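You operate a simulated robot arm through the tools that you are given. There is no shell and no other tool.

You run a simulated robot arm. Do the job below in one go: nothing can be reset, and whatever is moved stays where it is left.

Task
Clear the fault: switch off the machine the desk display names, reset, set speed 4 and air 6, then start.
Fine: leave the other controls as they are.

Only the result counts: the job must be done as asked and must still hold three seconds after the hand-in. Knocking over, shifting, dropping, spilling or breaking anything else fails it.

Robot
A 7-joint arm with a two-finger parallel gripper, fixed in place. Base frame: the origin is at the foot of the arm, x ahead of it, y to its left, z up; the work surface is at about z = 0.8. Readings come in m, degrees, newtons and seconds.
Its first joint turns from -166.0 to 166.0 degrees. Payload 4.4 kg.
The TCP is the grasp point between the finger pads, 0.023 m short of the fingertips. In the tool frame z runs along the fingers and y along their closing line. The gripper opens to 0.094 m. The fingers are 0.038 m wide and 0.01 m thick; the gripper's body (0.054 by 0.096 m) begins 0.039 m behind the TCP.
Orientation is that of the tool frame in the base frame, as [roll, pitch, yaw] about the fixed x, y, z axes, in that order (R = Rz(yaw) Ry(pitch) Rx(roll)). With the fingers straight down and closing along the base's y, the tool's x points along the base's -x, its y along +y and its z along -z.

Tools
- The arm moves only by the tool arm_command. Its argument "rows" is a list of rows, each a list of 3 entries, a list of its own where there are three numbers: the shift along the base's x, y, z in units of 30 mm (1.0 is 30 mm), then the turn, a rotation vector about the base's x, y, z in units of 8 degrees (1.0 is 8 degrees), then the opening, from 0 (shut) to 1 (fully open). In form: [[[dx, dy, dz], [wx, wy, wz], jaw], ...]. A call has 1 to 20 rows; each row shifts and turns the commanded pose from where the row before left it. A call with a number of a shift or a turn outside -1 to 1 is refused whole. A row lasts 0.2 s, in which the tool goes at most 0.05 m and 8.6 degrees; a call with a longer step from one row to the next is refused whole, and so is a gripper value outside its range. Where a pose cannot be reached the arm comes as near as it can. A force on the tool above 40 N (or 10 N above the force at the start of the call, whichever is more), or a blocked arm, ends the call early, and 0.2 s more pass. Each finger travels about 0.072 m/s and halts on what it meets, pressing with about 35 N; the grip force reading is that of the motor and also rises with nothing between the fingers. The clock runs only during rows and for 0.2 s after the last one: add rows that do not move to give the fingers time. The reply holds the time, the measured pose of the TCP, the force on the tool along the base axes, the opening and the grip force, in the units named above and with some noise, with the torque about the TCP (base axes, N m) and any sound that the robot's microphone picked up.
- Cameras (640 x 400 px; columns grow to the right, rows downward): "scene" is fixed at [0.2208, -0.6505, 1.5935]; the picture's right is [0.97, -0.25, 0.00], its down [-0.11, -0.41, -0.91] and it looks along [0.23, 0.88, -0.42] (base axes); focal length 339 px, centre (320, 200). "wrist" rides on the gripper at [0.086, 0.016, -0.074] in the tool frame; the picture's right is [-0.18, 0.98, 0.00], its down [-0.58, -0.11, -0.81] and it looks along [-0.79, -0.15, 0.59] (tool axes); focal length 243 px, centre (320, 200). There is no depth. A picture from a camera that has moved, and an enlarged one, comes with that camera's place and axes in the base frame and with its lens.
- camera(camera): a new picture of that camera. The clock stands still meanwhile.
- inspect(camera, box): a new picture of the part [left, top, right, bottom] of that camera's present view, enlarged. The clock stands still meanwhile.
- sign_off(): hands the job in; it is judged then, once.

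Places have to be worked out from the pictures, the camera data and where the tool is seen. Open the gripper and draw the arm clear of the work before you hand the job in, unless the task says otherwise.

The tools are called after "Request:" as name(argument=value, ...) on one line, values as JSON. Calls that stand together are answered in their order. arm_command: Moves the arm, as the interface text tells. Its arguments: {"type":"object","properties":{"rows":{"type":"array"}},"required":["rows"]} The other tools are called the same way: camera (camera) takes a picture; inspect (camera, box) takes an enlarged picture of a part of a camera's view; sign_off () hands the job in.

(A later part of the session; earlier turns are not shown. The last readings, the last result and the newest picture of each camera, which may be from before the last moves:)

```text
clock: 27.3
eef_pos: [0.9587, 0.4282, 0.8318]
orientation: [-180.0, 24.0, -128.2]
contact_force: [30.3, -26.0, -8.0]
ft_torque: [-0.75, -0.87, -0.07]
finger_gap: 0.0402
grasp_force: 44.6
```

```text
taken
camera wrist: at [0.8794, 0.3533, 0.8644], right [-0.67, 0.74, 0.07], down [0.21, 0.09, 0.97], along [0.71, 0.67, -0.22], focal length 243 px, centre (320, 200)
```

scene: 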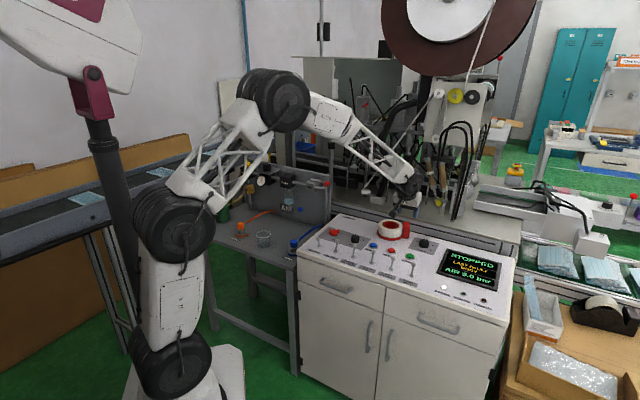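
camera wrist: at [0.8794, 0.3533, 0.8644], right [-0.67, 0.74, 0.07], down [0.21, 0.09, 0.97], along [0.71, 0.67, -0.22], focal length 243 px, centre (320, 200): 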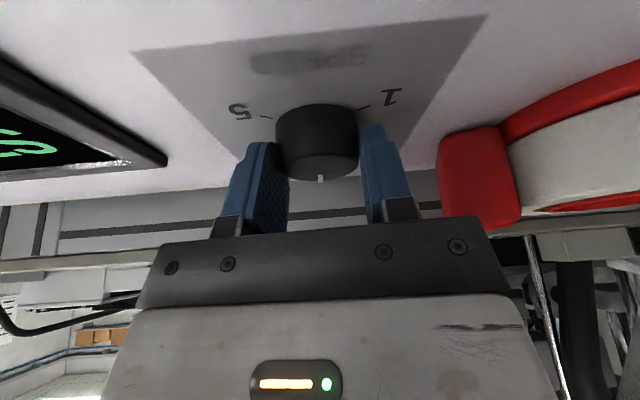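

The fingers hold the knob at a 40 mm gap, but a side force of about 40 N shows the grip is slightly off centre. I shift a millimetre or so the way the force pushes to relieve it.

Request:
arm_command(rows=[[[0.04, -0.031, 0], [0, 0, 0], 0.3], [[0, 0, 0], [0, 0, 0], 0.3]])

```text
clock: 27.9
eef_pos: [0.9598, 0.4295, 0.8321]
orientation: [-179.9, 24.0, -127.9]
contact_force: [3.9, -43.4, 4.7]
ft_torque: [-1.38, 0.09, -0.06]
finger_gap: 0.0403
grasp_force: 45.2
```

The forces changed direction, so I hold still for a moment to see whether they settle.

Request:
arm_command(rows=[[[0, 0, 0], [0, 0, 0], 0.3], [[0, 0, 0], [0, 0, 0], 0.3], [[0, 0, 0], [0, 0, 0], 0.3]])

```text
clock: 28.7
eef_pos: [0.96, 0.4303, 0.8312]
orientation: [-180.0, 24.1, -128.0]
contact_force: [-0.2, -53.5, 6.5]
ft_torque: [-1.45, -0.1, -0.04]
finger_gap: 0.0404
grasp_force: 44.7
```

The tool is pushed in -y, so the true grip centre lies a couple of millimetres that way. I shift the command in -y to unload it.

Request:
arm_command(rows=[[[0, -0.07, 0], [0, 0, 0], 0.3], [[0, 0, 0], [0, 0, 0], 0.3], [[0, 0, 0], [0, 0, 0], 0.3]])

```text
clock: 29.5
eef_pos: [0.9594, 0.429, 0.8327]
orientation: [-179.9, 24.0, -128.0]
contact_force: [25.1, -5.4, -12.6]
ft_torque: [-0.03, -0.84, -0.02]
finger_gap: 0.0403
grasp_force: 44.9
```

The load has dropped and is now mostly +x, so I make one more small correction and wait for it to settle.

Request:
arm_command(rows=[[[0.035, 0, 0], [0, 0, 0], 0.3], [[0, 0, 0], [0, 0, 0], 0.3], [[0, 0, 0], [0, 0, 0], 0.3]])

```text
clock: 30.3
eef_pos: [0.9604, 0.4301, 0.8318]
orientation: [179.9, 23.9, -127.9]
contact_force: [-16.4, 9.0, -0.4]
ft_torque: [-0.06, 0.59, 0.12]
finger_gap: 0.0402
grasp_force: 44.8
```

Only small forces remain, so I turn the knob clockwise about the vertical axis, first by 28° in small steps.

Request:
arm_command(rows=[[[-0.01, 0.007, 0], [0, 0, 0], 0.3], [[0, 0, 0], [0, 0, -0.5], 0.3], [[0, 0, 0], [0, 0, -0.5], 0.3], [[0, 0, 0], [0, 0, -0.5], 0.3], [[0, 0, 0], [0, 0, -0.5], 0.3], [[0, 0, 0], [0, 0, -0.5], 0.3], [[0, 0, 0], [0, 0, -0.5], 0.3], [[0, 0, 0], [0, 0, -0.5], 0.3]])

Request:
camera(camera="wrist")

Request:
inspect(camera="scene", box=[365, 190, 485, 280])

```text
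clock: 31.2
eef_pos: [0.9601, 0.4287, 0.8325]
orientation: [179.9, 24.0, -138.1]
contact_force: [-9.5, 7.0, 1.2]
ft_torque: [-0.01, 0.47, 0.02]
finger_gap: 0.0405
grasp_force: 44.6
stopped in row 4: the force on the tool passed its limit at 41 N (the readings are from after the stop); the commanded pose is now the measured one
```

```text
taken
camera wrist: at [0.8675, 0.3691, 0.8648], right [-0.53, 0.84, 0.08], down [0.23, 0.05, 0.97], along [0.82, 0.53, -0.22], focal length 243 px, centre (320, 200)
```

wrist: 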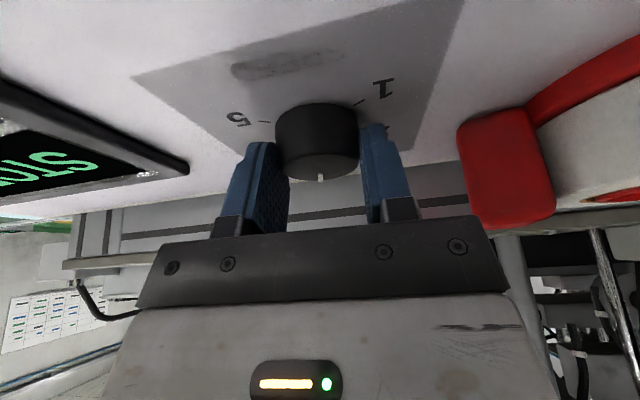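

```text
4.44 times, centred on (425, 235) of scene
camera zoom: at [0.2208, -0.6505, 1.5935], right [0.97, -0.25, 0.0], down [-0.11, -0.41, -0.91], along [0.23, 0.88, -0.42], focal length 1506 px, centre (-147, 44)
```

zoom: 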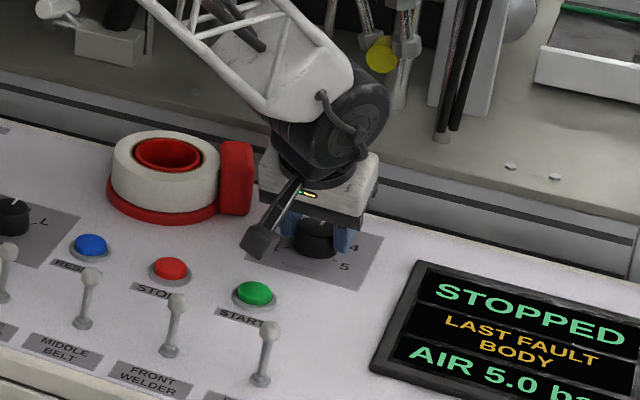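

The knob turns with the gripper and has moved about 10° before a side-force stop. I continue with smaller steps.

Request:
arm_command(rows=[[[0, 0, 0], [0, 0, -0.3], 0.3], [[0, 0, 0], [0, 0, -0.3], 0.3], [[0, 0, 0], [0, 0, -0.3], 0.3], [[0, 0, 0], [0, 0, -0.3], 0.3], [[0, 0, 0], [0, 0, -0.3], 0.3], [[0, 0, 0], [0, 0, -0.3], 0.3]])

```text
clock: 32.6
eef_pos: [0.9602, 0.4311, 0.8334]
orientation: [179.9, 24.0, -152.6]
contact_force: [-26.7, 18.9, 5.4]
ft_torque: [0.14, 0.56, 0.08]
finger_gap: 0.0402
grasp_force: 44.9
```

About 25° has been turned. I relieve the side load slightly and keep turning.

Request:
arm_command(rows=[[[-0.022, 0.015, 0], [0, 0, 0], 0.3], [[0, 0, 0], [0, 0, -0.3], 0.3], [[0, 0, 0], [0, 0, -0.3], 0.3], [[0, 0, 0], [0, 0, -0.3], 0.3], [[0, 0, 0], [0, 0, -0.3], 0.3], [[0, 0, 0], [0, 0, -0.3], 0.3], [[0, 0, 0], [0, 0, -0.3], 0.3]])

Request:
camera(camera="wrist")

Request:
inspect(camera="scene", box=[365, 190, 485, 280])

```text
clock: 34.2
eef_pos: [0.9597, 0.4313, 0.8322]
orientation: [179.9, 23.9, -166.9]
contact_force: [-10.1, 39.4, 0.4]
ft_torque: [0.67, 0.32, 0.12]
finger_gap: 0.0402
grasp_force: 44.6
```

```text
taken
camera wrist: at [0.849, 0.4222, 0.8648], right [-0.06, 1.0, 0.08], down [0.22, -0.06, 0.97], along [0.97, 0.07, -0.22], focal length 243 px, centre (320, 200)
```

wrist: 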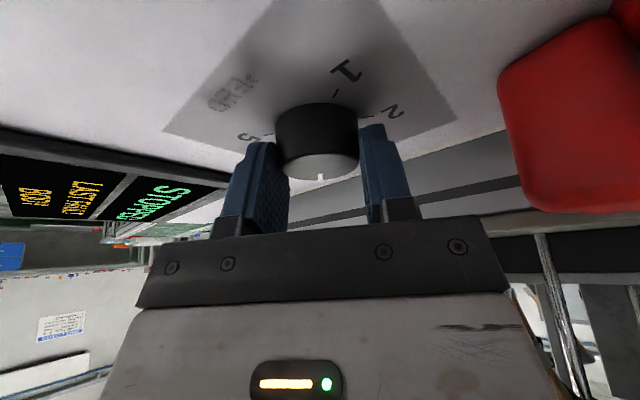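

```text
4.44 times, centred on (425, 235) of scene
camera zoom: at [0.2208, -0.6505, 1.5935], right [0.97, -0.25, 0.0], down [-0.11, -0.41, -0.91], along [0.23, 0.88, -0.42], focal length 1506 px, centre (-147, 44)
```

zoom: 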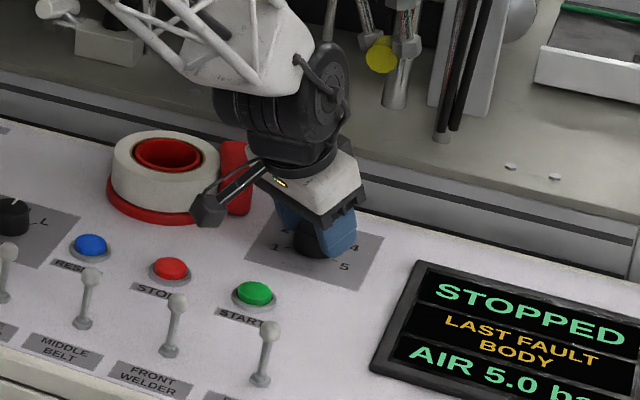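

About 39° has been turned and the dispenser is still clear. I relieve the +y load and turn the remaining 17° or so.

Request:
arm_command(rows=[[[-0.008, 0.035, 0], [0, 0, 0], 0.3], [[0, 0, 0], [0, 0, 0], 0.3], [[0, 0, 0], [0, 0, -0.3], 0.3], [[0, 0, 0], [0, 0, -0.3], 0.3], [[0, 0, 0], [0, 0, -0.3], 0.3], [[0, 0, 0], [0, 0, -0.3], 0.3], [[0, 0, 0], [0, 0, -0.3], 0.3], [[0, 0, 0], [0, 0, -0.3], 0.3], [[0, 0, 0], [0, 0, -0.3], 0.3]])

Request:
camera(camera="wrist")

Request:
inspect(camera="scene", box=[365, 190, 485, 280])

```text
clock: 36.2
eef_pos: [0.9586, 0.4314, 0.832]
orientation: [179.9, 23.9, 176.2]
contact_force: [-3.2, 38.0, 4.0]
ft_torque: [0.83, 0.37, 0.06]
finger_gap: 0.0401
grasp_force: 45.5
```

```text
taken
camera wrist: at [0.8511, 0.4551, 0.8648], right [0.23, 0.97, 0.08], down [0.2, -0.12, 0.97], along [0.95, -0.21, -0.22], focal length 243 px, centre (320, 200)
```

wrist: 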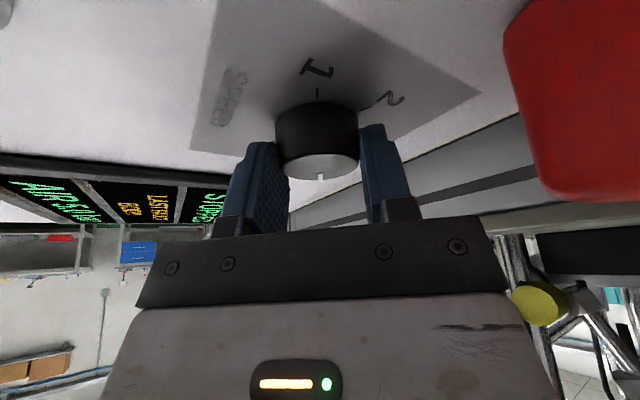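

```text
4.44 times, centred on (425, 235) of scene
camera zoom: at [0.2208, -0.6505, 1.5935], right [0.97, -0.25, 0.0], down [-0.11, -0.41, -0.91], along [0.23, 0.88, -0.42], focal length 1506 px, centre (-147, 44)
```

zoom: 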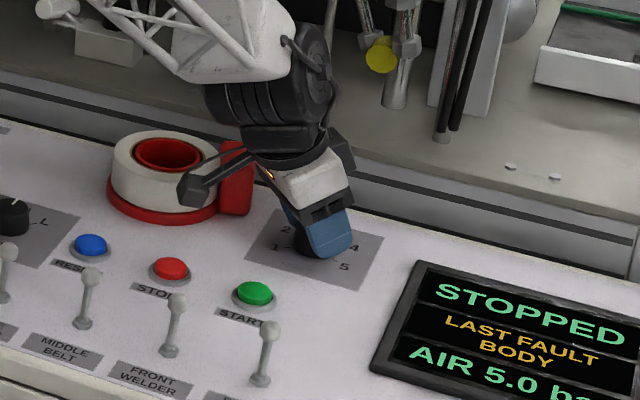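

The tool has turned about 56°, so the pointer should be at 4. I relieve the load, open, rise straight up, and look at the dial.

Request:
arm_command(rows=[[[0, 0.03, 0], [0, 0, 0], 0.3], [[0, 0, 0], [0, 0, 0], 0.4], [[0, 0, 0], [0, 0, 0], 0.6], [[0, 0, 0], [0, 0, 0], 0.6], [[0, 0, 0.5], [0, 0, 0], 0.6], [[0, 0, 0.8], [0, 0, 0], 0.6], [[0, 0, 0.8], [0, 0, 0], 0.6], [[0, 0, 0.8], [0, 0, 0], 0.6]])

Request:
camera(camera="wrist")

Request:
inspect(camera="scene", box=[390, 220, 450, 260])

```text
clock: 38.0
eef_pos: [0.9596, 0.4308, 0.9184]
orientation: [180.0, 23.8, 176.3]
contact_force: [0.2, -0.5, -0.3]
ft_torque: [0.02, -0.04, 0.03]
finger_gap: 0.0563
grasp_force: 0.0
```

```text
taken
camera wrist: at [0.8512, 0.4553, 0.9514], right [0.23, 0.97, 0.07], down [0.2, -0.12, 0.97], along [0.95, -0.21, -0.22], focal length 243 px, centre (320, 200)
```

wrist: 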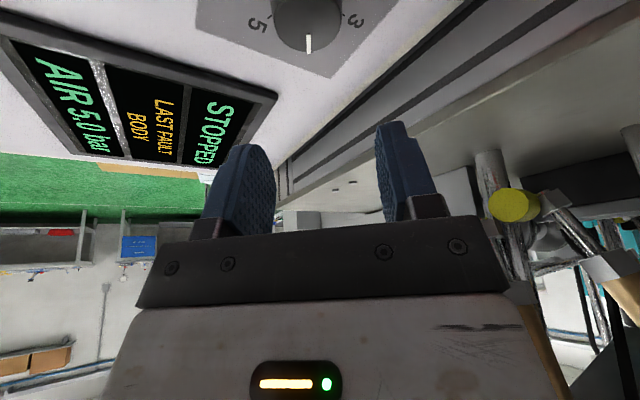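

```text
10.00 times, centred on (420, 240) of scene
camera zoom: at [0.2208, -0.6505, 1.5935], right [0.97, -0.25, 0.0], down [-0.11, -0.41, -0.91], along [0.23, 0.88, -0.42], focal length 3387 px, centre (-680, -200)
```

zoom: 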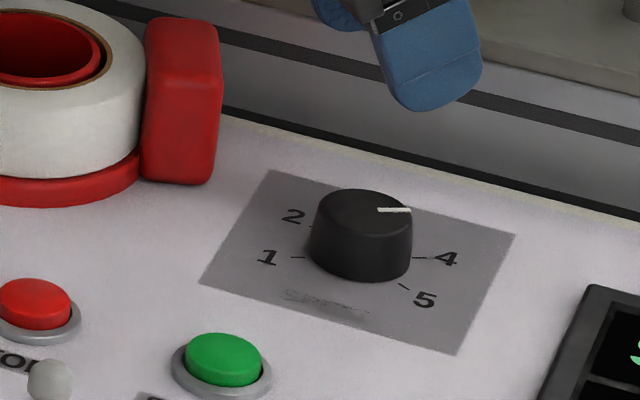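

The pointer now lies toward 4. I check its alignment more closely in the wrist view.

Request:
inspect(camera="wrist", box=[230, 0, 390, 100])

Request:
inspect(camera="scene", box=[409, 230, 439, 255])

```text
4.00 times, centred on (310, 50) of wrist
camera zoom: at [0.8512, 0.4553, 0.9514], right [0.23, 0.97, 0.07], down [0.2, -0.12, 0.97], along [0.95, -0.21, -0.22], focal length 970 px, centre (360, 800)
```

zoom: 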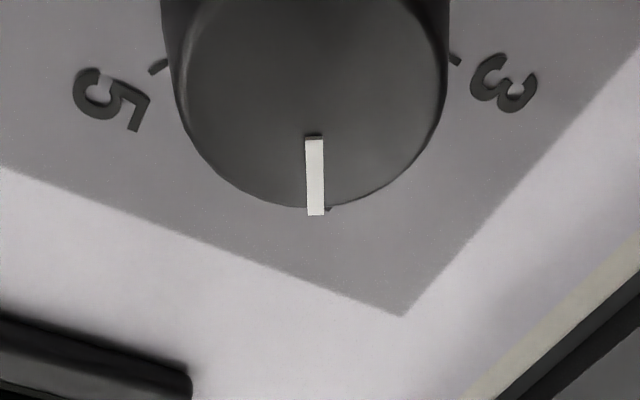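

```text
16.00 times, centred on (424, 242) of scene
camera zoom: at [0.2208, -0.6505, 1.5935], right [0.97, -0.25, 0.0], down [-0.11, -0.41, -0.91], along [0.23, 0.88, -0.42], focal length 5420 px, centre (-1344, -480)
```

zoom: 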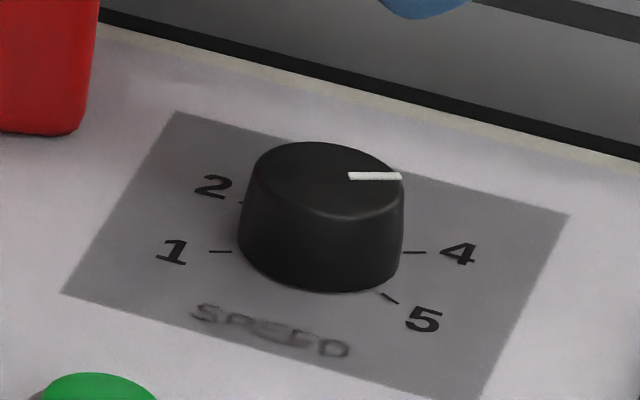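

The pointer lines up with 4 to within a few degrees, so the speed is set. Now for the air: the regulator scale steps about 40° per bar, increasing clockwise. I rise and withdraw first, then swing toward the air panel with the tilt kept.

Request:
arm_command(rows=[[[0, 0, 1], [0, 0, 0], 0.65], [[0, 0, 1], [0, 0, 0], 0.65], [[0, 0, 1], [0, 0, 0], 0.65], [[-0.867, 0, 0.47], [0, 0, 0.55], 0.65], [[-0.867, 0, 0.47], [0, 0, 0.55], 0.65], [[-0.867, 0, 0.47], [0, 0, 0.55], 0.65], [[-0.867, 0, 0.47], [0, 0, 0.55], 0.65], [[-0.867, 0, 0.47], [0, 0, 0.55], 0.65], [[-0.867, 0, 0.47], [0, 0, 0.55], 0.65], [[-0.867, 0, 0.47], [0, 0, 0.55], 0.65], [[-0.867, 0, 0.47], [0, 0, 0.55], 0.65], [[-0.867, 0, 0.47], [0, 0, 0.55], 0.65], [[-0.867, 0, 0.47], [0, 0, 0.55], 0.65]])

Request:
camera(camera="scene")

Request:
inspect(camera="scene", box=[365, 205, 525, 315])

```text
clock: 40.8
eef_pos: [0.6978, 0.4319, 1.1486]
orientation: [179.9, 23.8, -139.8]
contact_force: [0.3, -0.3, -0.2]
ft_torque: [0.0, -0.03, -0.04]
finger_gap: 0.0613
grasp_force: 0.0
```

```text
taken
```

scene: 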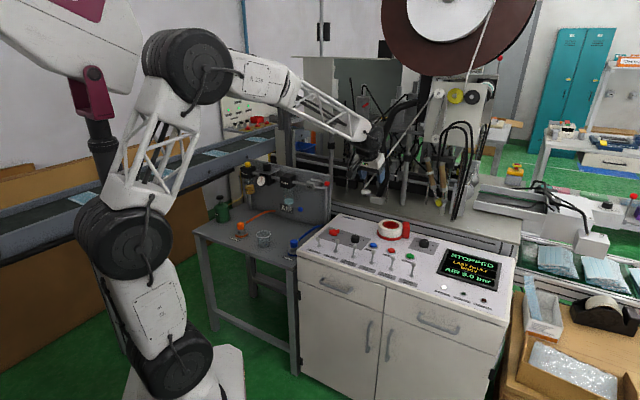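

```text
3.64 times, centred on (445, 260) of scene
camera zoom: at [0.2208, -0.6505, 1.5935], right [0.97, -0.25, 0.0], down [-0.11, -0.41, -0.91], along [0.23, 0.88, -0.42], focal length 1232 px, centre (-134, -18)
```

zoom: 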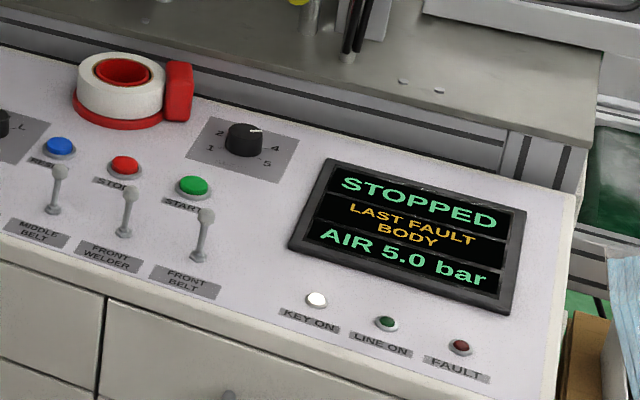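

The desk and the tape dispenser are undisturbed. I continue along the front of the air panel toward the regulator, turning the heading as I go.

Request:
arm_command(rows=[[[-0.745, 0.767, 0.02], [0, 0, 0.3125], 0.65], [[-0.745, 0.767, 0.02], [0, 0, 0.3125], 0.65], [[-0.745, 0.767, 0.02], [0, 0, 0.3125], 0.65], [[-0.745, 0.767, 0.02], [0, 0, 0.3125], 0.65], [[-0.745, 0.767, 0.02], [0, 0, 0.3125], 0.65], [[-0.745, 0.767, 0.02], [0, 0, 0.3125], 0.65], [[-0.745, 0.767, 0.02], [0, 0, 0.3125], 0.65], [[-0.745, 0.767, 0.02], [0, 0, 0.3125], 0.65], [[-0.745, 0.767, 0.02], [0, 0, 0.3125], 0.65], [[-0.745, 0.767, 0.02], [0, 0, 0.3125], 0.65], [[-0.745, 0.767, 0.02], [0, 0, 0.3125], 0.65], [[-0.745, 0.767, 0.02], [0, 0, 0.3125], 0.65], [[-0.745, 0.767, 0.02], [0, 0, 0.3125], 0.65], [[-0.745, 0.767, 0.02], [0, 0, 0.3125], 0.65], [[-0.745, 0.767, 0.02], [0, 0, 0.3125], 0.65], [[-0.745, 0.767, 0.02], [0, 0, 0.3125], 0.65]])

Request:
camera(camera="wrist")

Request:
camera(camera="scene")

Request:
inspect(camera="scene", box=[409, 230, 439, 255])

```text
clock: 44.2
eef_pos: [0.3417, 0.7998, 1.1605]
orientation: [179.9, 24.0, -99.8]
contact_force: [0.0, 0.5, 0.2]
ft_torque: [0.01, 0.01, -0.03]
finger_gap: 0.0612
grasp_force: 0.0
```

```text
taken
camera wrist: at [0.3067, 0.6952, 1.1933], right [-0.94, 0.33, 0.08], down [0.14, 0.18, 0.97], along [0.31, 0.93, -0.22], focal length 243 px, centre (320, 200)
```

wrist: 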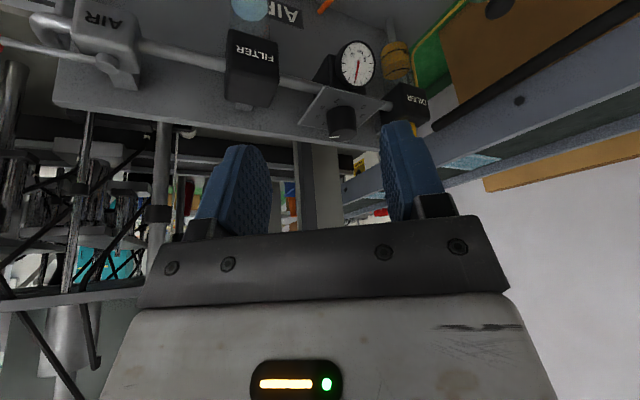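

```text
taken
```

scene: 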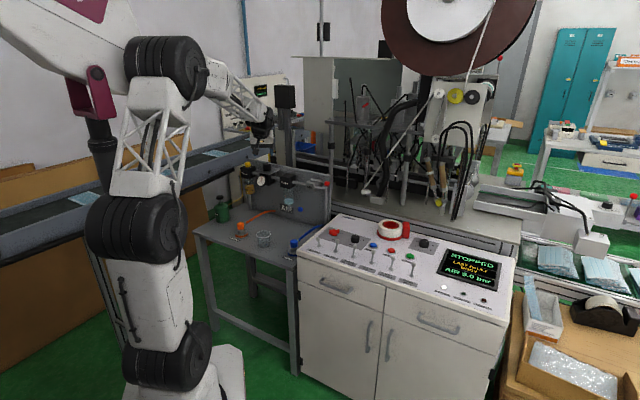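

```text
16.00 times, centred on (424, 242) of scene
camera zoom: at [0.2208, -0.6505, 1.5935], right [0.97, -0.25, 0.0], down [-0.11, -0.41, -0.91], along [0.23, 0.88, -0.42], focal length 5420 px, centre (-1344, -480)
```

zoom: 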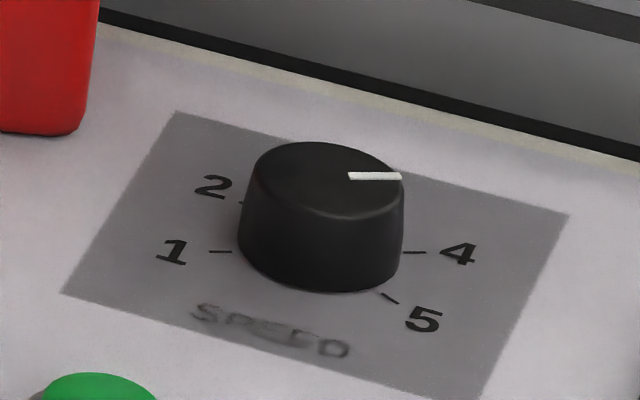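

The dial pointer lies exactly along the 4 mark; the ticks turn out to be 60° apart. The regulator is now in the wrist view near (342, 115), so I enlarge it.

Request:
inspect(camera="wrist", box=[270, 30, 450, 160])

Request:
inspect(camera="scene", box=[235, 150, 315, 210])

```text
3.08 times, centred on (360, 95) of wrist
camera zoom: at [0.3067, 0.6952, 1.1933], right [-0.94, 0.33, 0.08], down [0.14, 0.18, 0.97], along [0.31, 0.93, -0.22], focal length 746 px, centre (197, 523)
```

zoom: 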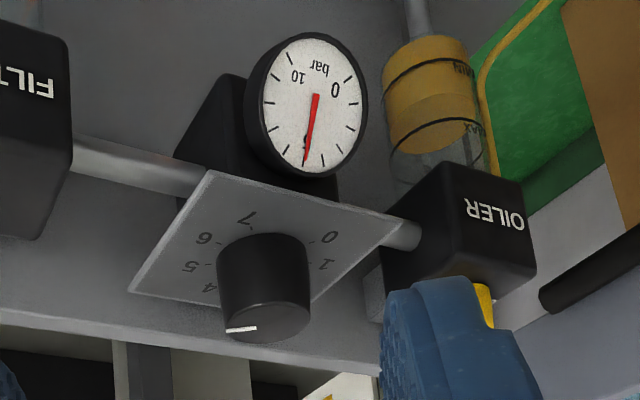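

```text
6.67 times, centred on (275, 180) of scene
camera zoom: at [0.2208, -0.6505, 1.5935], right [0.97, -0.25, 0.0], down [-0.11, -0.41, -0.91], along [0.23, 0.88, -0.42], focal length 2258 px, centre (620, 333)
```

zoom: 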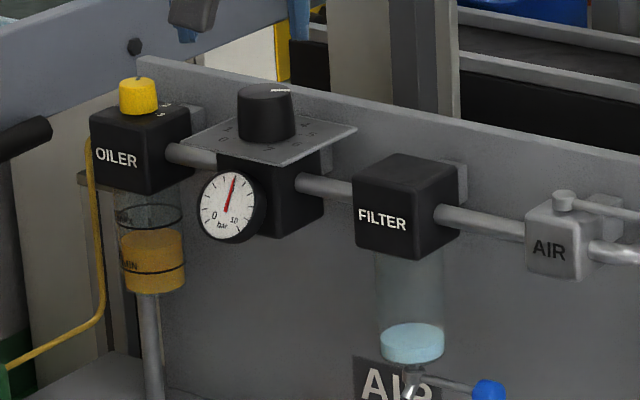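

The knob's top centre triangulates to about (0.3725, 1.018, 1.023), with the plate near z = 0.987. I move to a hover above it at heading 90° with slightly more tilt.

Request:
arm_command(rows=[[[0.114, 0.7, -0.2], [0.083, 0, 0.139], 0.65], [[0.114, 0.7, -0.2], [0.083, 0, 0.139], 0.65], [[0.114, 0.7, -0.2], [0.083, 0, 0.139], 0.65], [[0.114, 0.7, -0.2], [0.083, 0, 0.139], 0.65], [[0.114, 0.7, -0.2], [0.083, 0, 0.139], 0.65], [[0.114, 0.7, -0.2], [0.083, 0, 0.139], 0.65], [[0.114, 0.7, -0.2], [0.083, 0, 0.139], 0.65], [[0.114, 0.7, -0.2], [0.083, 0, 0.139], 0.65], [[0.114, 0.7, -0.2], [0.083, 0, 0.139], 0.65], [[0, 0, 0], [0, 0, 0], 0.65]])

Request:
camera(camera="wrist")

Request:
camera(camera="scene")

```text
clock: 46.4
eef_pos: [0.3714, 0.9892, 1.1065]
orientation: [179.3, 29.8, -90.1]
contact_force: [-0.2, -0.1, -0.2]
ft_torque: [0.03, 0.03, 0.0]
finger_gap: 0.0611
grasp_force: 0.1
```

```text
taken
camera wrist: at [0.3557, 0.8773, 1.1272], right [-0.98, 0.16, 0.1], down [0.12, 0.1, 0.99], along [0.14, 0.98, -0.12], focal length 243 px, centre (320, 200)
```

wrist: 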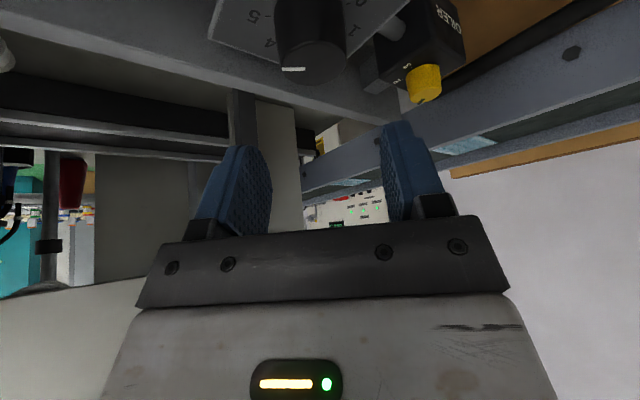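

```text
taken
```

scene: 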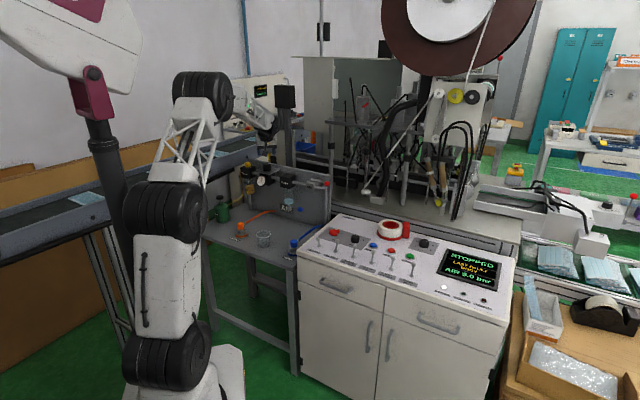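

The hover is reached to within a millimetre. I enlarge the knob to refine the centre before descending.

Request:
inspect(camera="wrist", box=[230, 0, 390, 100])

Request:
inspect(camera="scene", box=[235, 120, 315, 200])

```text
4.00 times, centred on (310, 50) of wrist
camera zoom: at [0.3557, 0.8773, 1.1272], right [-0.98, 0.16, 0.1], down [0.12, 0.1, 0.99], along [0.14, 0.98, -0.12], focal length 970 px, centre (360, 800)
```

zoom: 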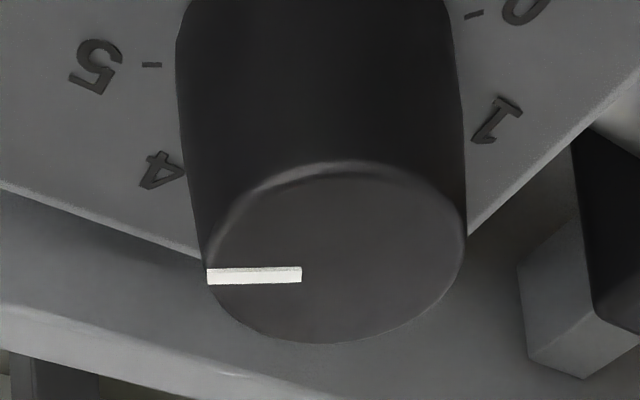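

```text
5.00 times, centred on (275, 160) of scene
camera zoom: at [0.2208, -0.6505, 1.5935], right [0.97, -0.25, 0.0], down [-0.11, -0.41, -0.91], along [0.23, 0.88, -0.42], focal length 1694 px, centre (545, 400)
```

zoom: 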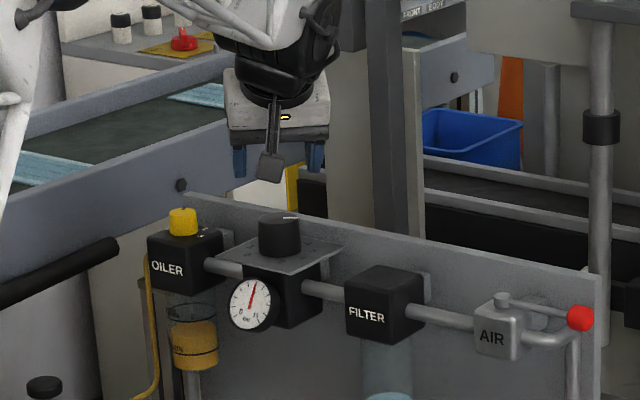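

The refined centre is (0.372, 1.0186). I move over it, then lower the open fingers around the knob, staying above the plate.

Request:
arm_command(rows=[[[0.02, 0.5, 0], [0, 0, 0], 0.65], [[0, 0.48, 0], [0, 0, 0], 0.65], [[0, 0, -0.654], [0, 0, 0], 0.65], [[0, 0, -0.654], [0, 0, 0], 0.65], [[0, 0, -0.654], [0, 0, 0], 0.65], [[0, 0, -0.654], [0, 0, 0], 0.65], [[0, 0, 0], [0, 0, 0], 0.65]])

Request:
camera(camera="wrist")

Request:
inspect(camera="scene", box=[235, 130, 315, 210])

```text
clock: 48.0
eef_pos: [0.3729, 1.0171, 1.0275]
orientation: [179.4, 29.8, -90.1]
contact_force: [0.3, 1.2, 0.8]
ft_torque: [0.02, 0.0, 0.02]
finger_gap: 0.061
grasp_force: 0.2
```

```text
taken
camera wrist: at [0.3567, 0.9059, 1.0484], right [-0.98, 0.16, 0.1], down [0.12, 0.1, 0.99], along [0.14, 0.98, -0.12], focal length 243 px, centre (320, 200)
```

wrist: 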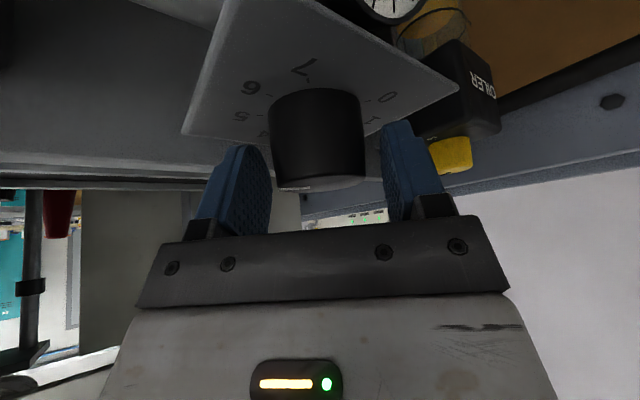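

```text
5.00 times, centred on (275, 170) of scene
camera zoom: at [0.2208, -0.6505, 1.5935], right [0.97, -0.25, 0.0], down [-0.11, -0.41, -0.91], along [0.23, 0.88, -0.42], focal length 1694 px, centre (545, 350)
```

zoom: 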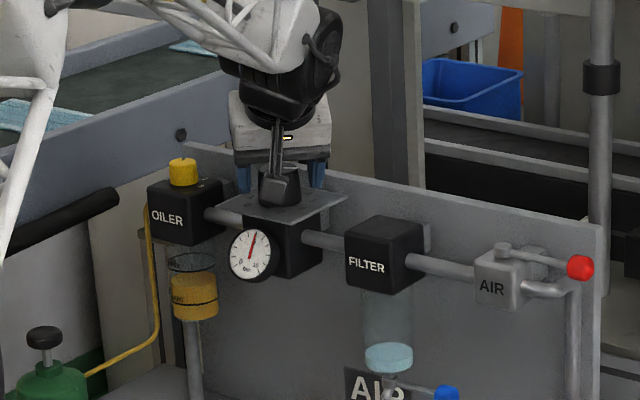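

The knob is between the pads with the plate clear below. I nudge 0.7 mm sideways to centre and close.

Request:
arm_command(rows=[[[0.025, 0, 0], [0, 0, 0], 0.65], [[0, 0, 0], [0, 0, 0], 0.5], [[0, 0, 0], [0, 0, 0], 0.3], [[0, 0, 0], [0, 0, 0], 0.3], [[0, 0, 0], [0, 0, 0], 0.3]])

```text
clock: 49.2
eef_pos: [0.371, 1.0175, 1.0276]
orientation: [179.3, 29.7, -90.1]
contact_force: [-31.3, -6.3, 1.5]
ft_torque: [-0.38, 1.1, -0.11]
finger_gap: 0.0429
grasp_force: 45.0
```

The knob is held at a 43 mm gap with a 31 N load in -x, so I undo the nudge and let it settle.

Request:
arm_command(rows=[[[-0.028, 0, 0], [0, 0, 0], 0.3], [[0, 0, 0], [0, 0, 0], 0.3], [[0, 0, 0], [0, 0, 0], 0.3]])

```text
clock: 50.0
eef_pos: [0.3715, 1.0173, 1.0269]
orientation: [179.4, 29.8, -90.2]
contact_force: [-32.5, -2.0, -0.3]
ft_torque: [-0.07, 1.07, -0.1]
finger_gap: 0.0428
grasp_force: 44.8
```

The load has not changed, so I shift another millimetre in -x.

Request:
arm_command(rows=[[[-0.03, 0, 0], [0, 0, 0], 0.3], [[0, 0, 0], [0, 0, 0], 0.3], [[0, 0, 0], [0, 0, 0], 0.3]])

```text
clock: 50.8
eef_pos: [0.3712, 1.0169, 1.0278]
orientation: [179.3, 29.8, -90.1]
contact_force: [-20.8, 0.5, -3.1]
ft_torque: [0.08, 0.58, -0.06]
finger_gap: 0.0428
grasp_force: 45.4
```

The load is falling. I take off a bit more and start turning clockwise, about 19° first.

Request:
arm_command(rows=[[[-0.025, 0, 0], [0, 0, 0], 0.3], [[0, 0, 0], [0, 0, 0], 0.3], [[0, 0, 0], [0, 0, -0.3], 0.3], [[0, 0, 0], [0, 0, -0.3], 0.3], [[0, 0, 0], [0, 0, -0.3], 0.3], [[0, 0, 0], [0, 0, -0.3], 0.3], [[0, 0, 0], [0, 0, -0.3], 0.3], [[0, 0, 0], [0, 0, -0.3], 0.3], [[0, 0, 0], [0, 0, -0.3], 0.3], [[0, 0, 0], [0, 0, -0.3], 0.3]])

Request:
inspect(camera="scene", box=[430, 235, 520, 310])

Request:
camera(camera="wrist")

Request:
inspect(camera="scene", box=[235, 130, 315, 210])

```text
clock: 52.6
eef_pos: [0.3708, 1.0185, 1.028]
orientation: [179.3, 29.8, -103.9]
contact_force: [10.0, 10.1, -5.0]
ft_torque: [0.31, -0.12, 0.06]
finger_gap: 0.0427
grasp_force: 45.4
stopped in row 8: the force on the tool passed its limit at 42 N (the readings are from after the stop); the commanded pose is now the measured one
```

```text
5.33 times, centred on (475, 272) of scene
camera zoom: at [0.2208, -0.6505, 1.5935], right [0.97, -0.25, 0.0], down [-0.11, -0.41, -0.91], along [0.23, 0.88, -0.42], focal length 1807 px, centre (-507, -187)
```

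zoom: 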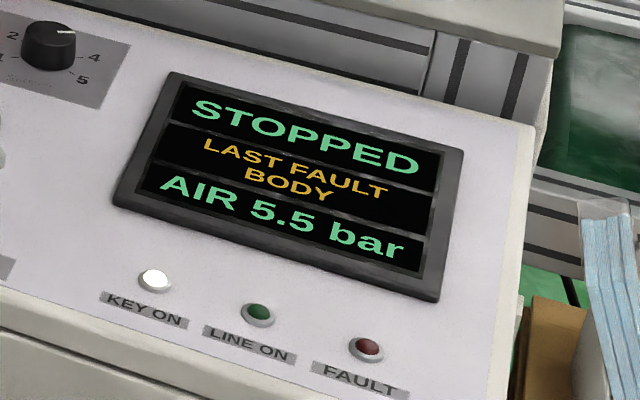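

```text
taken
camera wrist: at [0.3301, 0.9129, 1.0485], right [-0.92, 0.39, 0.1], down [0.14, 0.07, 0.99], along [0.37, 0.92, -0.12], focal length 243 px, centre (320, 200)
```

wrist: 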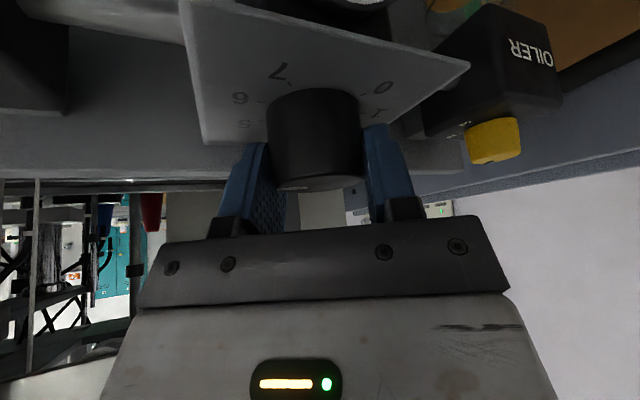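

```text
5.00 times, centred on (275, 170) of scene
camera zoom: at [0.2208, -0.6505, 1.5935], right [0.97, -0.25, 0.0], down [-0.11, -0.41, -0.91], along [0.23, 0.88, -0.42], focal length 1694 px, centre (545, 350)
```

zoom: 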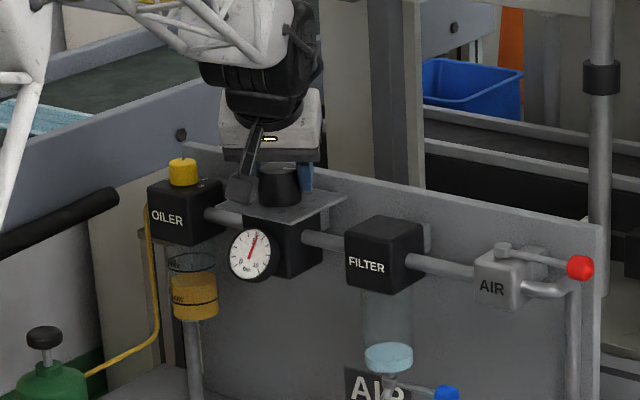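

The display already reads 5.5 bar after about 14°, so the knob responds. I continue in small steps and watch the display.

Request:
arm_command(rows=[[[0, 0, 0], [0, 0, -0.25], 0.3], [[0, 0, 0], [0, 0, -0.25], 0.3], [[0, 0, 0], [0, 0, -0.25], 0.3], [[0, 0, 0], [0, 0, 0], 0.3]])

Request:
inspect(camera="scene", box=[430, 235, 520, 310])

```text
clock: 53.6
eef_pos: [0.3727, 1.0174, 1.0273]
orientation: [179.4, 29.8, -109.8]
contact_force: [29.0, 10.0, -7.1]
ft_torque: [0.39, -0.78, 0.08]
finger_gap: 0.0429
grasp_force: 44.9
```

```text
5.33 times, centred on (475, 272) of scene
camera zoom: at [0.2208, -0.6505, 1.5935], right [0.97, -0.25, 0.0], down [-0.11, -0.41, -0.91], along [0.23, 0.88, -0.42], focal length 1807 px, centre (-507, -187)
```

zoom: 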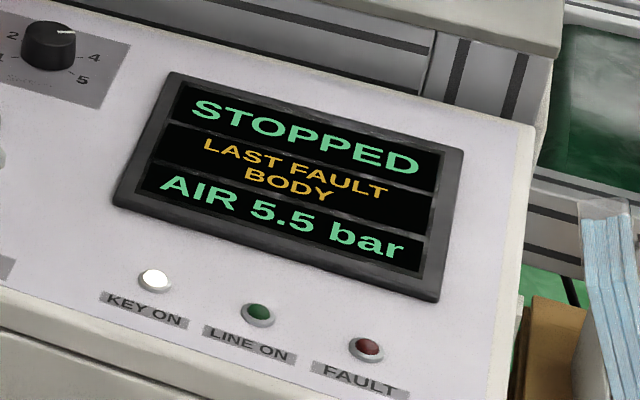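

The display works in steps of 0.5 bar, so I rely on the angle: about 20° done of 40°. I relieve the load and turn 10° more.

Request:
arm_command(rows=[[[0.022, -0.008, 0], [0, 0, 0], 0.3], [[0, 0, 0], [0, 0, -0.25], 0.3], [[0, 0, 0], [0, 0, -0.25], 0.3], [[0, 0, 0], [0, 0, -0.25], 0.3], [[0, 0, 0], [0, 0, -0.25], 0.3], [[0, 0, 0], [0, 0, -0.25], 0.3], [[0, 0, 0], [0, 0, 0], 0.3]])

Request:
inspect(camera="scene", box=[430, 235, 520, 310])

```text
clock: 55.2
eef_pos: [0.3728, 1.0169, 1.0273]
orientation: [179.5, 29.9, -120.0]
contact_force: [22.0, -9.9, -1.5]
ft_torque: [-0.34, -0.74, 0.07]
finger_gap: 0.0428
grasp_force: 45.3
```

```text
5.33 times, centred on (475, 272) of scene
camera zoom: at [0.2208, -0.6505, 1.5935], right [0.97, -0.25, 0.0], down [-0.11, -0.41, -0.91], along [0.23, 0.88, -0.42], focal length 1807 px, centre (-507, -187)
```

zoom: 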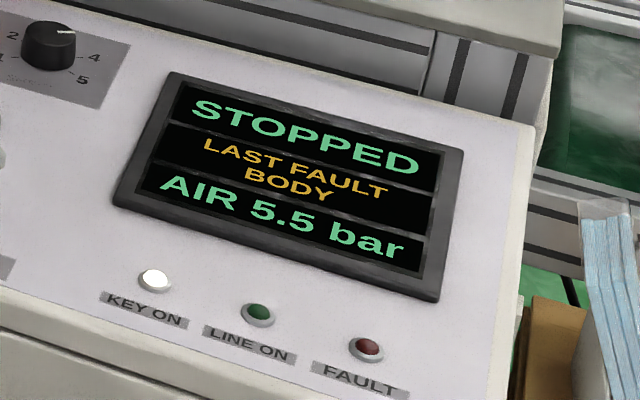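

Thirty degrees done and still 5.5, which fits 40° per bar. I turn the last 10°.

Request:
arm_command(rows=[[[0.018, -0.01, 0], [0, 0, 0], 0.3], [[0, 0, 0], [0, 0, -0.25], 0.3], [[0, 0, 0], [0, 0, -0.25], 0.3], [[0, 0, 0], [0, 0, -0.25], 0.3], [[0, 0, 0], [0, 0, -0.25], 0.3], [[0, 0, 0], [0, 0, -0.25], 0.3], [[0, 0, 0], [0, 0, 0], 0.3]])

Request:
inspect(camera="scene", box=[430, 235, 520, 310])

Request:
camera(camera="wrist")

```text
clock: 56.8
eef_pos: [0.374, 1.0169, 1.029]
orientation: [179.4, 29.8, -129.9]
contact_force: [29.8, -17.4, -1.2]
ft_torque: [-0.54, -0.94, 0.07]
finger_gap: 0.0426
grasp_force: 45.5
```

```text
5.33 times, centred on (475, 272) of scene
camera zoom: at [0.2208, -0.6505, 1.5935], right [0.97, -0.25, 0.0], down [-0.11, -0.41, -0.91], along [0.23, 0.88, -0.42], focal length 1807 px, centre (-507, -187)
```

zoom: 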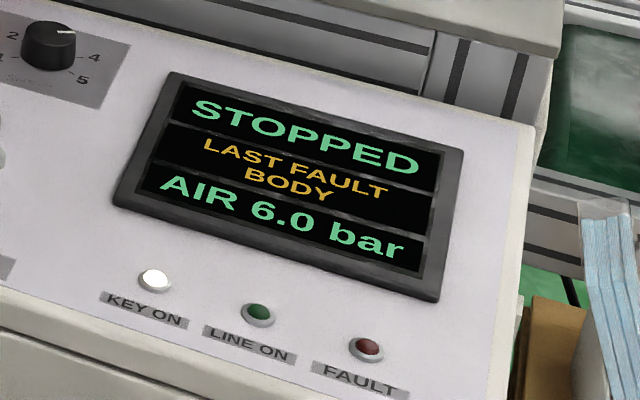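

```text
taken
camera wrist: at [0.2893, 0.9412, 1.0488], right [-0.66, 0.75, 0.1], down [0.16, 0.01, 0.99], along [0.74, 0.66, -0.12], focal length 243 px, centre (320, 200)
```

wrist: 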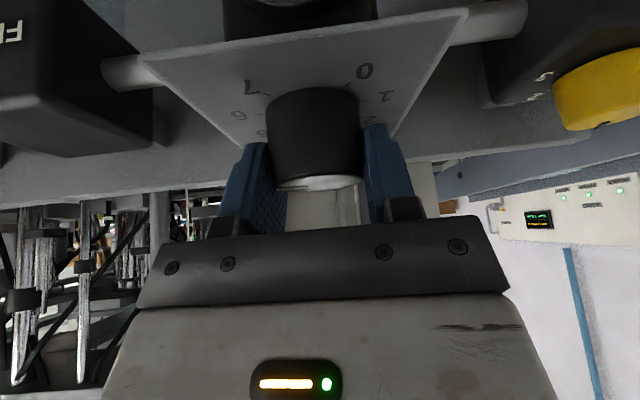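

The display reads AIR 6.0 bar after 40°. I relieve the load, open, and rise straight up.

Request:
arm_command(rows=[[[0.02, -0.017, 0], [0, 0, 0], 0.3], [[0, 0, 0], [0, 0, 0], 0.4], [[0, 0, 0], [0, 0, 0], 0.65], [[0, 0, 0], [0, 0, 0], 0.65], [[0, 0, 0.5], [0, 0, 0], 0.65], [[0, 0, 0.8], [0, 0, 0], 0.65], [[0, 0, 0.8], [0, 0, 0], 0.65], [[0, 0, 0.8], [0, 0, 0], 0.65]])

Request:
inspect(camera="scene", box=[430, 235, 520, 310])

Request:
inspect(camera="wrist", box=[220, 0, 400, 110])

Request:
inspect(camera="scene", box=[245, 155, 295, 195])

```text
clock: 58.6
eef_pos: [0.3739, 1.0164, 1.1138]
orientation: [179.5, 29.7, -129.8]
contact_force: [-0.4, -0.5, -0.7]
ft_torque: [0.0, -0.03, 0.01]
finger_gap: 0.0609
grasp_force: 0.1
```

```text
5.33 times, centred on (475, 272) of scene
camera zoom: at [0.2208, -0.6505, 1.5935], right [0.97, -0.25, 0.0], down [-0.11, -0.41, -0.91], along [0.23, 0.88, -0.42], focal length 1807 px, centre (-507, -187)
```

zoom: 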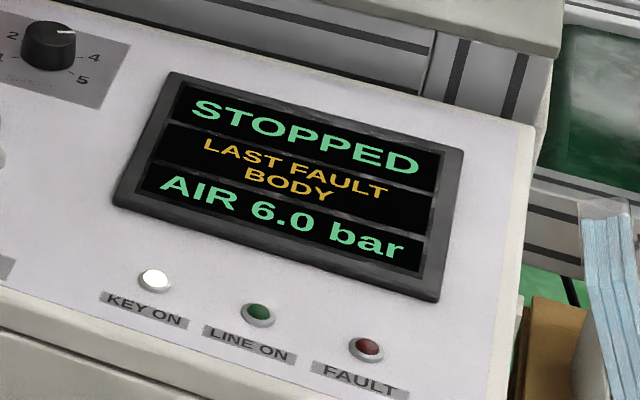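

```text
3.56 times, centred on (310, 55) of wrist
camera zoom: at [0.2895, 0.9408, 1.1351], right [-0.66, 0.75, 0.1], down [0.16, 0.01, 0.99], along [0.74, 0.66, -0.12], focal length 863 px, centre (356, 716)
```

zoom: 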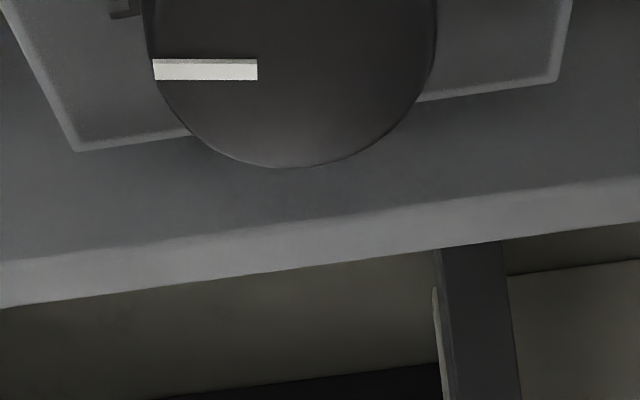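

```text
10.00 times, centred on (270, 175) of scene
camera zoom: at [0.2208, -0.6505, 1.5935], right [0.97, -0.25, 0.0], down [-0.11, -0.41, -0.91], along [0.23, 0.88, -0.42], focal length 3387 px, centre (820, 450)
```

zoom: 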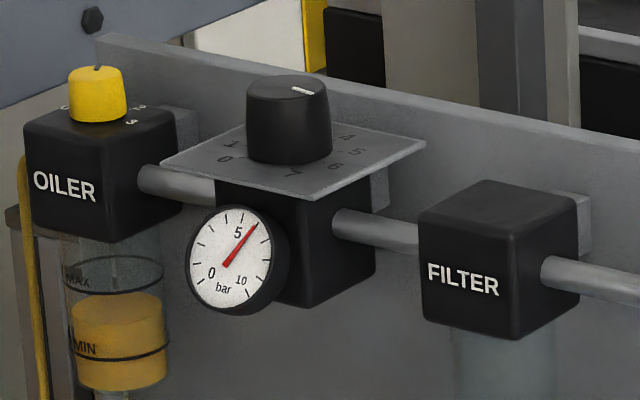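

Air is at 6.0 on the display, with the gauge near 6. I retreat from the panel first, then return the tool to vertical and close the fingers for pressing START.

Request:
arm_command(rows=[[[0.0725, -0.878, 0.239], [0, 0, 0], 0.65], [[0.0725, -0.878, 0.239], [0, 0, 0], 0.65], [[0.0725, -0.878, 0.239], [0, 0, 0], 0.65], [[0.0725, -0.878, 0.239], [0, 0, 0], 0.3], [[0.0725, -0.878, 0.239], [-0.359, 0.301, -0.078], 0], [[0.0725, -0.878, 0.239], [-0.359, 0.301, -0.078], 0], [[0.0725, -0.878, 0.239], [-0.359, 0.301, -0.078], 0], [[0.0725, -0.878, 0.239], [-0.359, 0.301, -0.078], 0], [[0.0725, -0.878, 0.239], [-0.359, 0.301, -0.078], 0], [[0.0725, -0.878, 0.239], [-0.359, 0.301, -0.078], 0], [[0.0725, -0.878, 0.239], [-0.359, 0.301, -0.078], 0], [[0.0725, -0.878, 0.239], [-0.359, 0.301, -0.078], 0]])

Request:
camera(camera="scene")

Request:
inspect(camera="scene", box=[255, 170, 281, 192])

```text
clock: 61.2
eef_pos: [0.402, 0.7015, 1.1986]
orientation: [-179.4, -0.3, -134.8]
contact_force: [-0.5, -0.1, -1.6]
ft_torque: [0.0, -0.03, 0.01]
finger_gap: 0.0
grasp_force: 35.4
```

```text
taken
```

scene: 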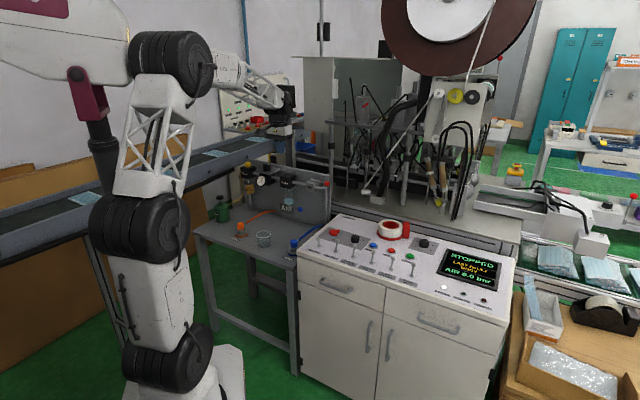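

```text
16.00 times, centred on (268, 181) of scene
camera zoom: at [0.2208, -0.6505, 1.5935], right [0.97, -0.25, 0.0], down [-0.11, -0.41, -0.91], along [0.23, 0.88, -0.42], focal length 5420 px, centre (1152, 504)
```

zoom: 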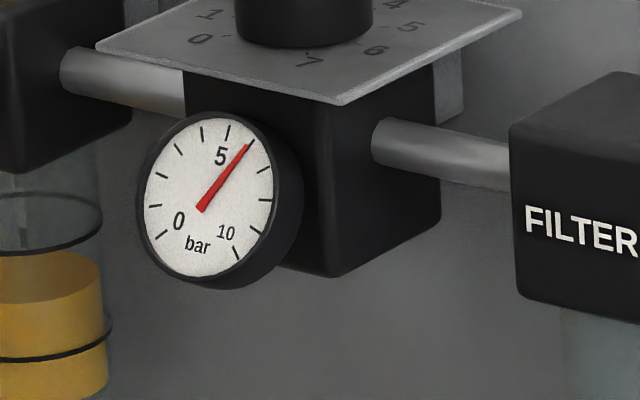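

The gauge needle sits on the 6 mark. The white fixture at the upper left looks different in this view, so I take a closer look at it.

Request:
inspect(camera="scene", box=[0, 0, 240, 150])

```text
2.67 times, centred on (120, 75) of scene
camera zoom: at [0.2208, -0.6505, 1.5935], right [0.97, -0.25, 0.0], down [-0.11, -0.41, -0.91], along [0.23, 0.88, -0.42], focal length 903 px, centre (853, 533)
```

zoom: 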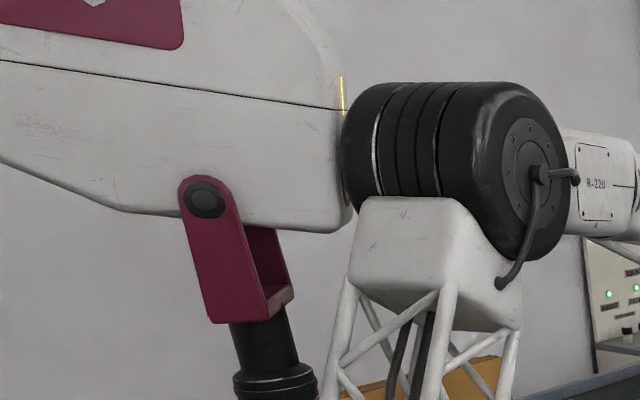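

That is a swivelling head on the robot's own stand that follows the tool; nothing has been displaced. I now go to a hover above START at about (0.861, 0.369).

Request:
arm_command(rows=[[[0.809, -0.581, -0.474], [0, 0, 0], 0], [[0.809, -0.581, -0.474], [0, 0, 0], 0], [[0.809, -0.581, -0.474], [0, 0, 0], 0], [[0.809, -0.581, -0.474], [0, 0, 0], 0], [[0.809, -0.581, -0.474], [0, 0, 0], 0], [[0.809, -0.581, -0.474], [0, 0, 0], 0], [[0.809, -0.581, -0.474], [0, 0, 0], 0], [[0.809, -0.581, -0.474], [0, 0, 0], 0], [[0.809, -0.581, -0.474], [0, 0, 0], 0], [[0.809, -0.581, -0.474], [0, 0, 0], 0], [[0.809, -0.581, -0.474], [0, 0, 0], 0], [[0.809, -0.581, -0.474], [0, 0, 0], 0], [[0.809, -0.581, -0.474], [0, 0, 0], 0], [[0.809, -0.581, -0.474], [0, 0, 0], 0], [[0.809, -0.581, -0.474], [0, 0, 0], 0], [[0.809, -0.581, -0.474], [0, 0, 0], 0], [[0.809, -0.581, -0.474], [0, 0, 0], 0], [[0.809, -0.581, -0.474], [0, 0, 0], 0], [[0.809, -0.581, -0.474], [0, 0, 0], 0], [[0, 0, 0], [0, 0, 0], 0]])

Request:
camera(camera="wrist")

Request:
inspect(camera="scene", box=[370, 190, 490, 290])

```text
clock: 65.4
eef_pos: [0.8619, 0.3694, 0.9306]
orientation: [-179.4, -0.1, -134.5]
contact_force: [-0.3, -0.1, -0.6]
ft_torque: [0.0, -0.04, 0.0]
finger_gap: 0.0001
grasp_force: 35.1
```

```text
taken
camera wrist: at [0.7886, 0.3207, 1.0049], right [-0.57, 0.82, -0.01], down [0.48, 0.34, 0.81], along [0.67, 0.45, -0.59], focal length 243 px, centre (320, 200)
```

wrist: 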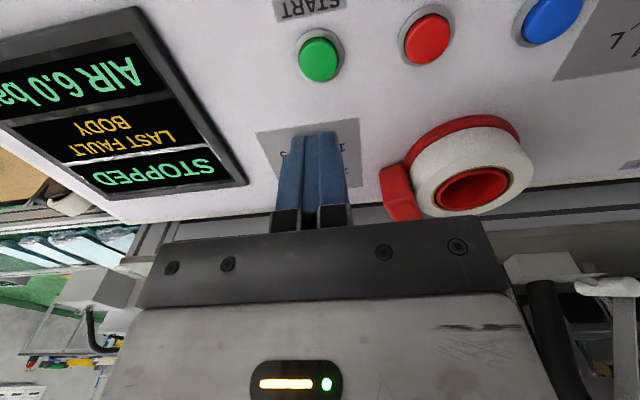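

```text
4.00 times, centred on (430, 240) of scene
camera zoom: at [0.2208, -0.6505, 1.5935], right [0.97, -0.25, 0.0], down [-0.11, -0.41, -0.91], along [0.23, 0.88, -0.42], focal length 1355 px, centre (-120, 40)
```

zoom: 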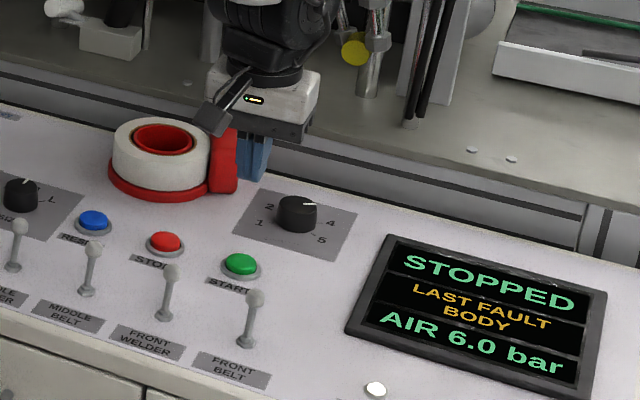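

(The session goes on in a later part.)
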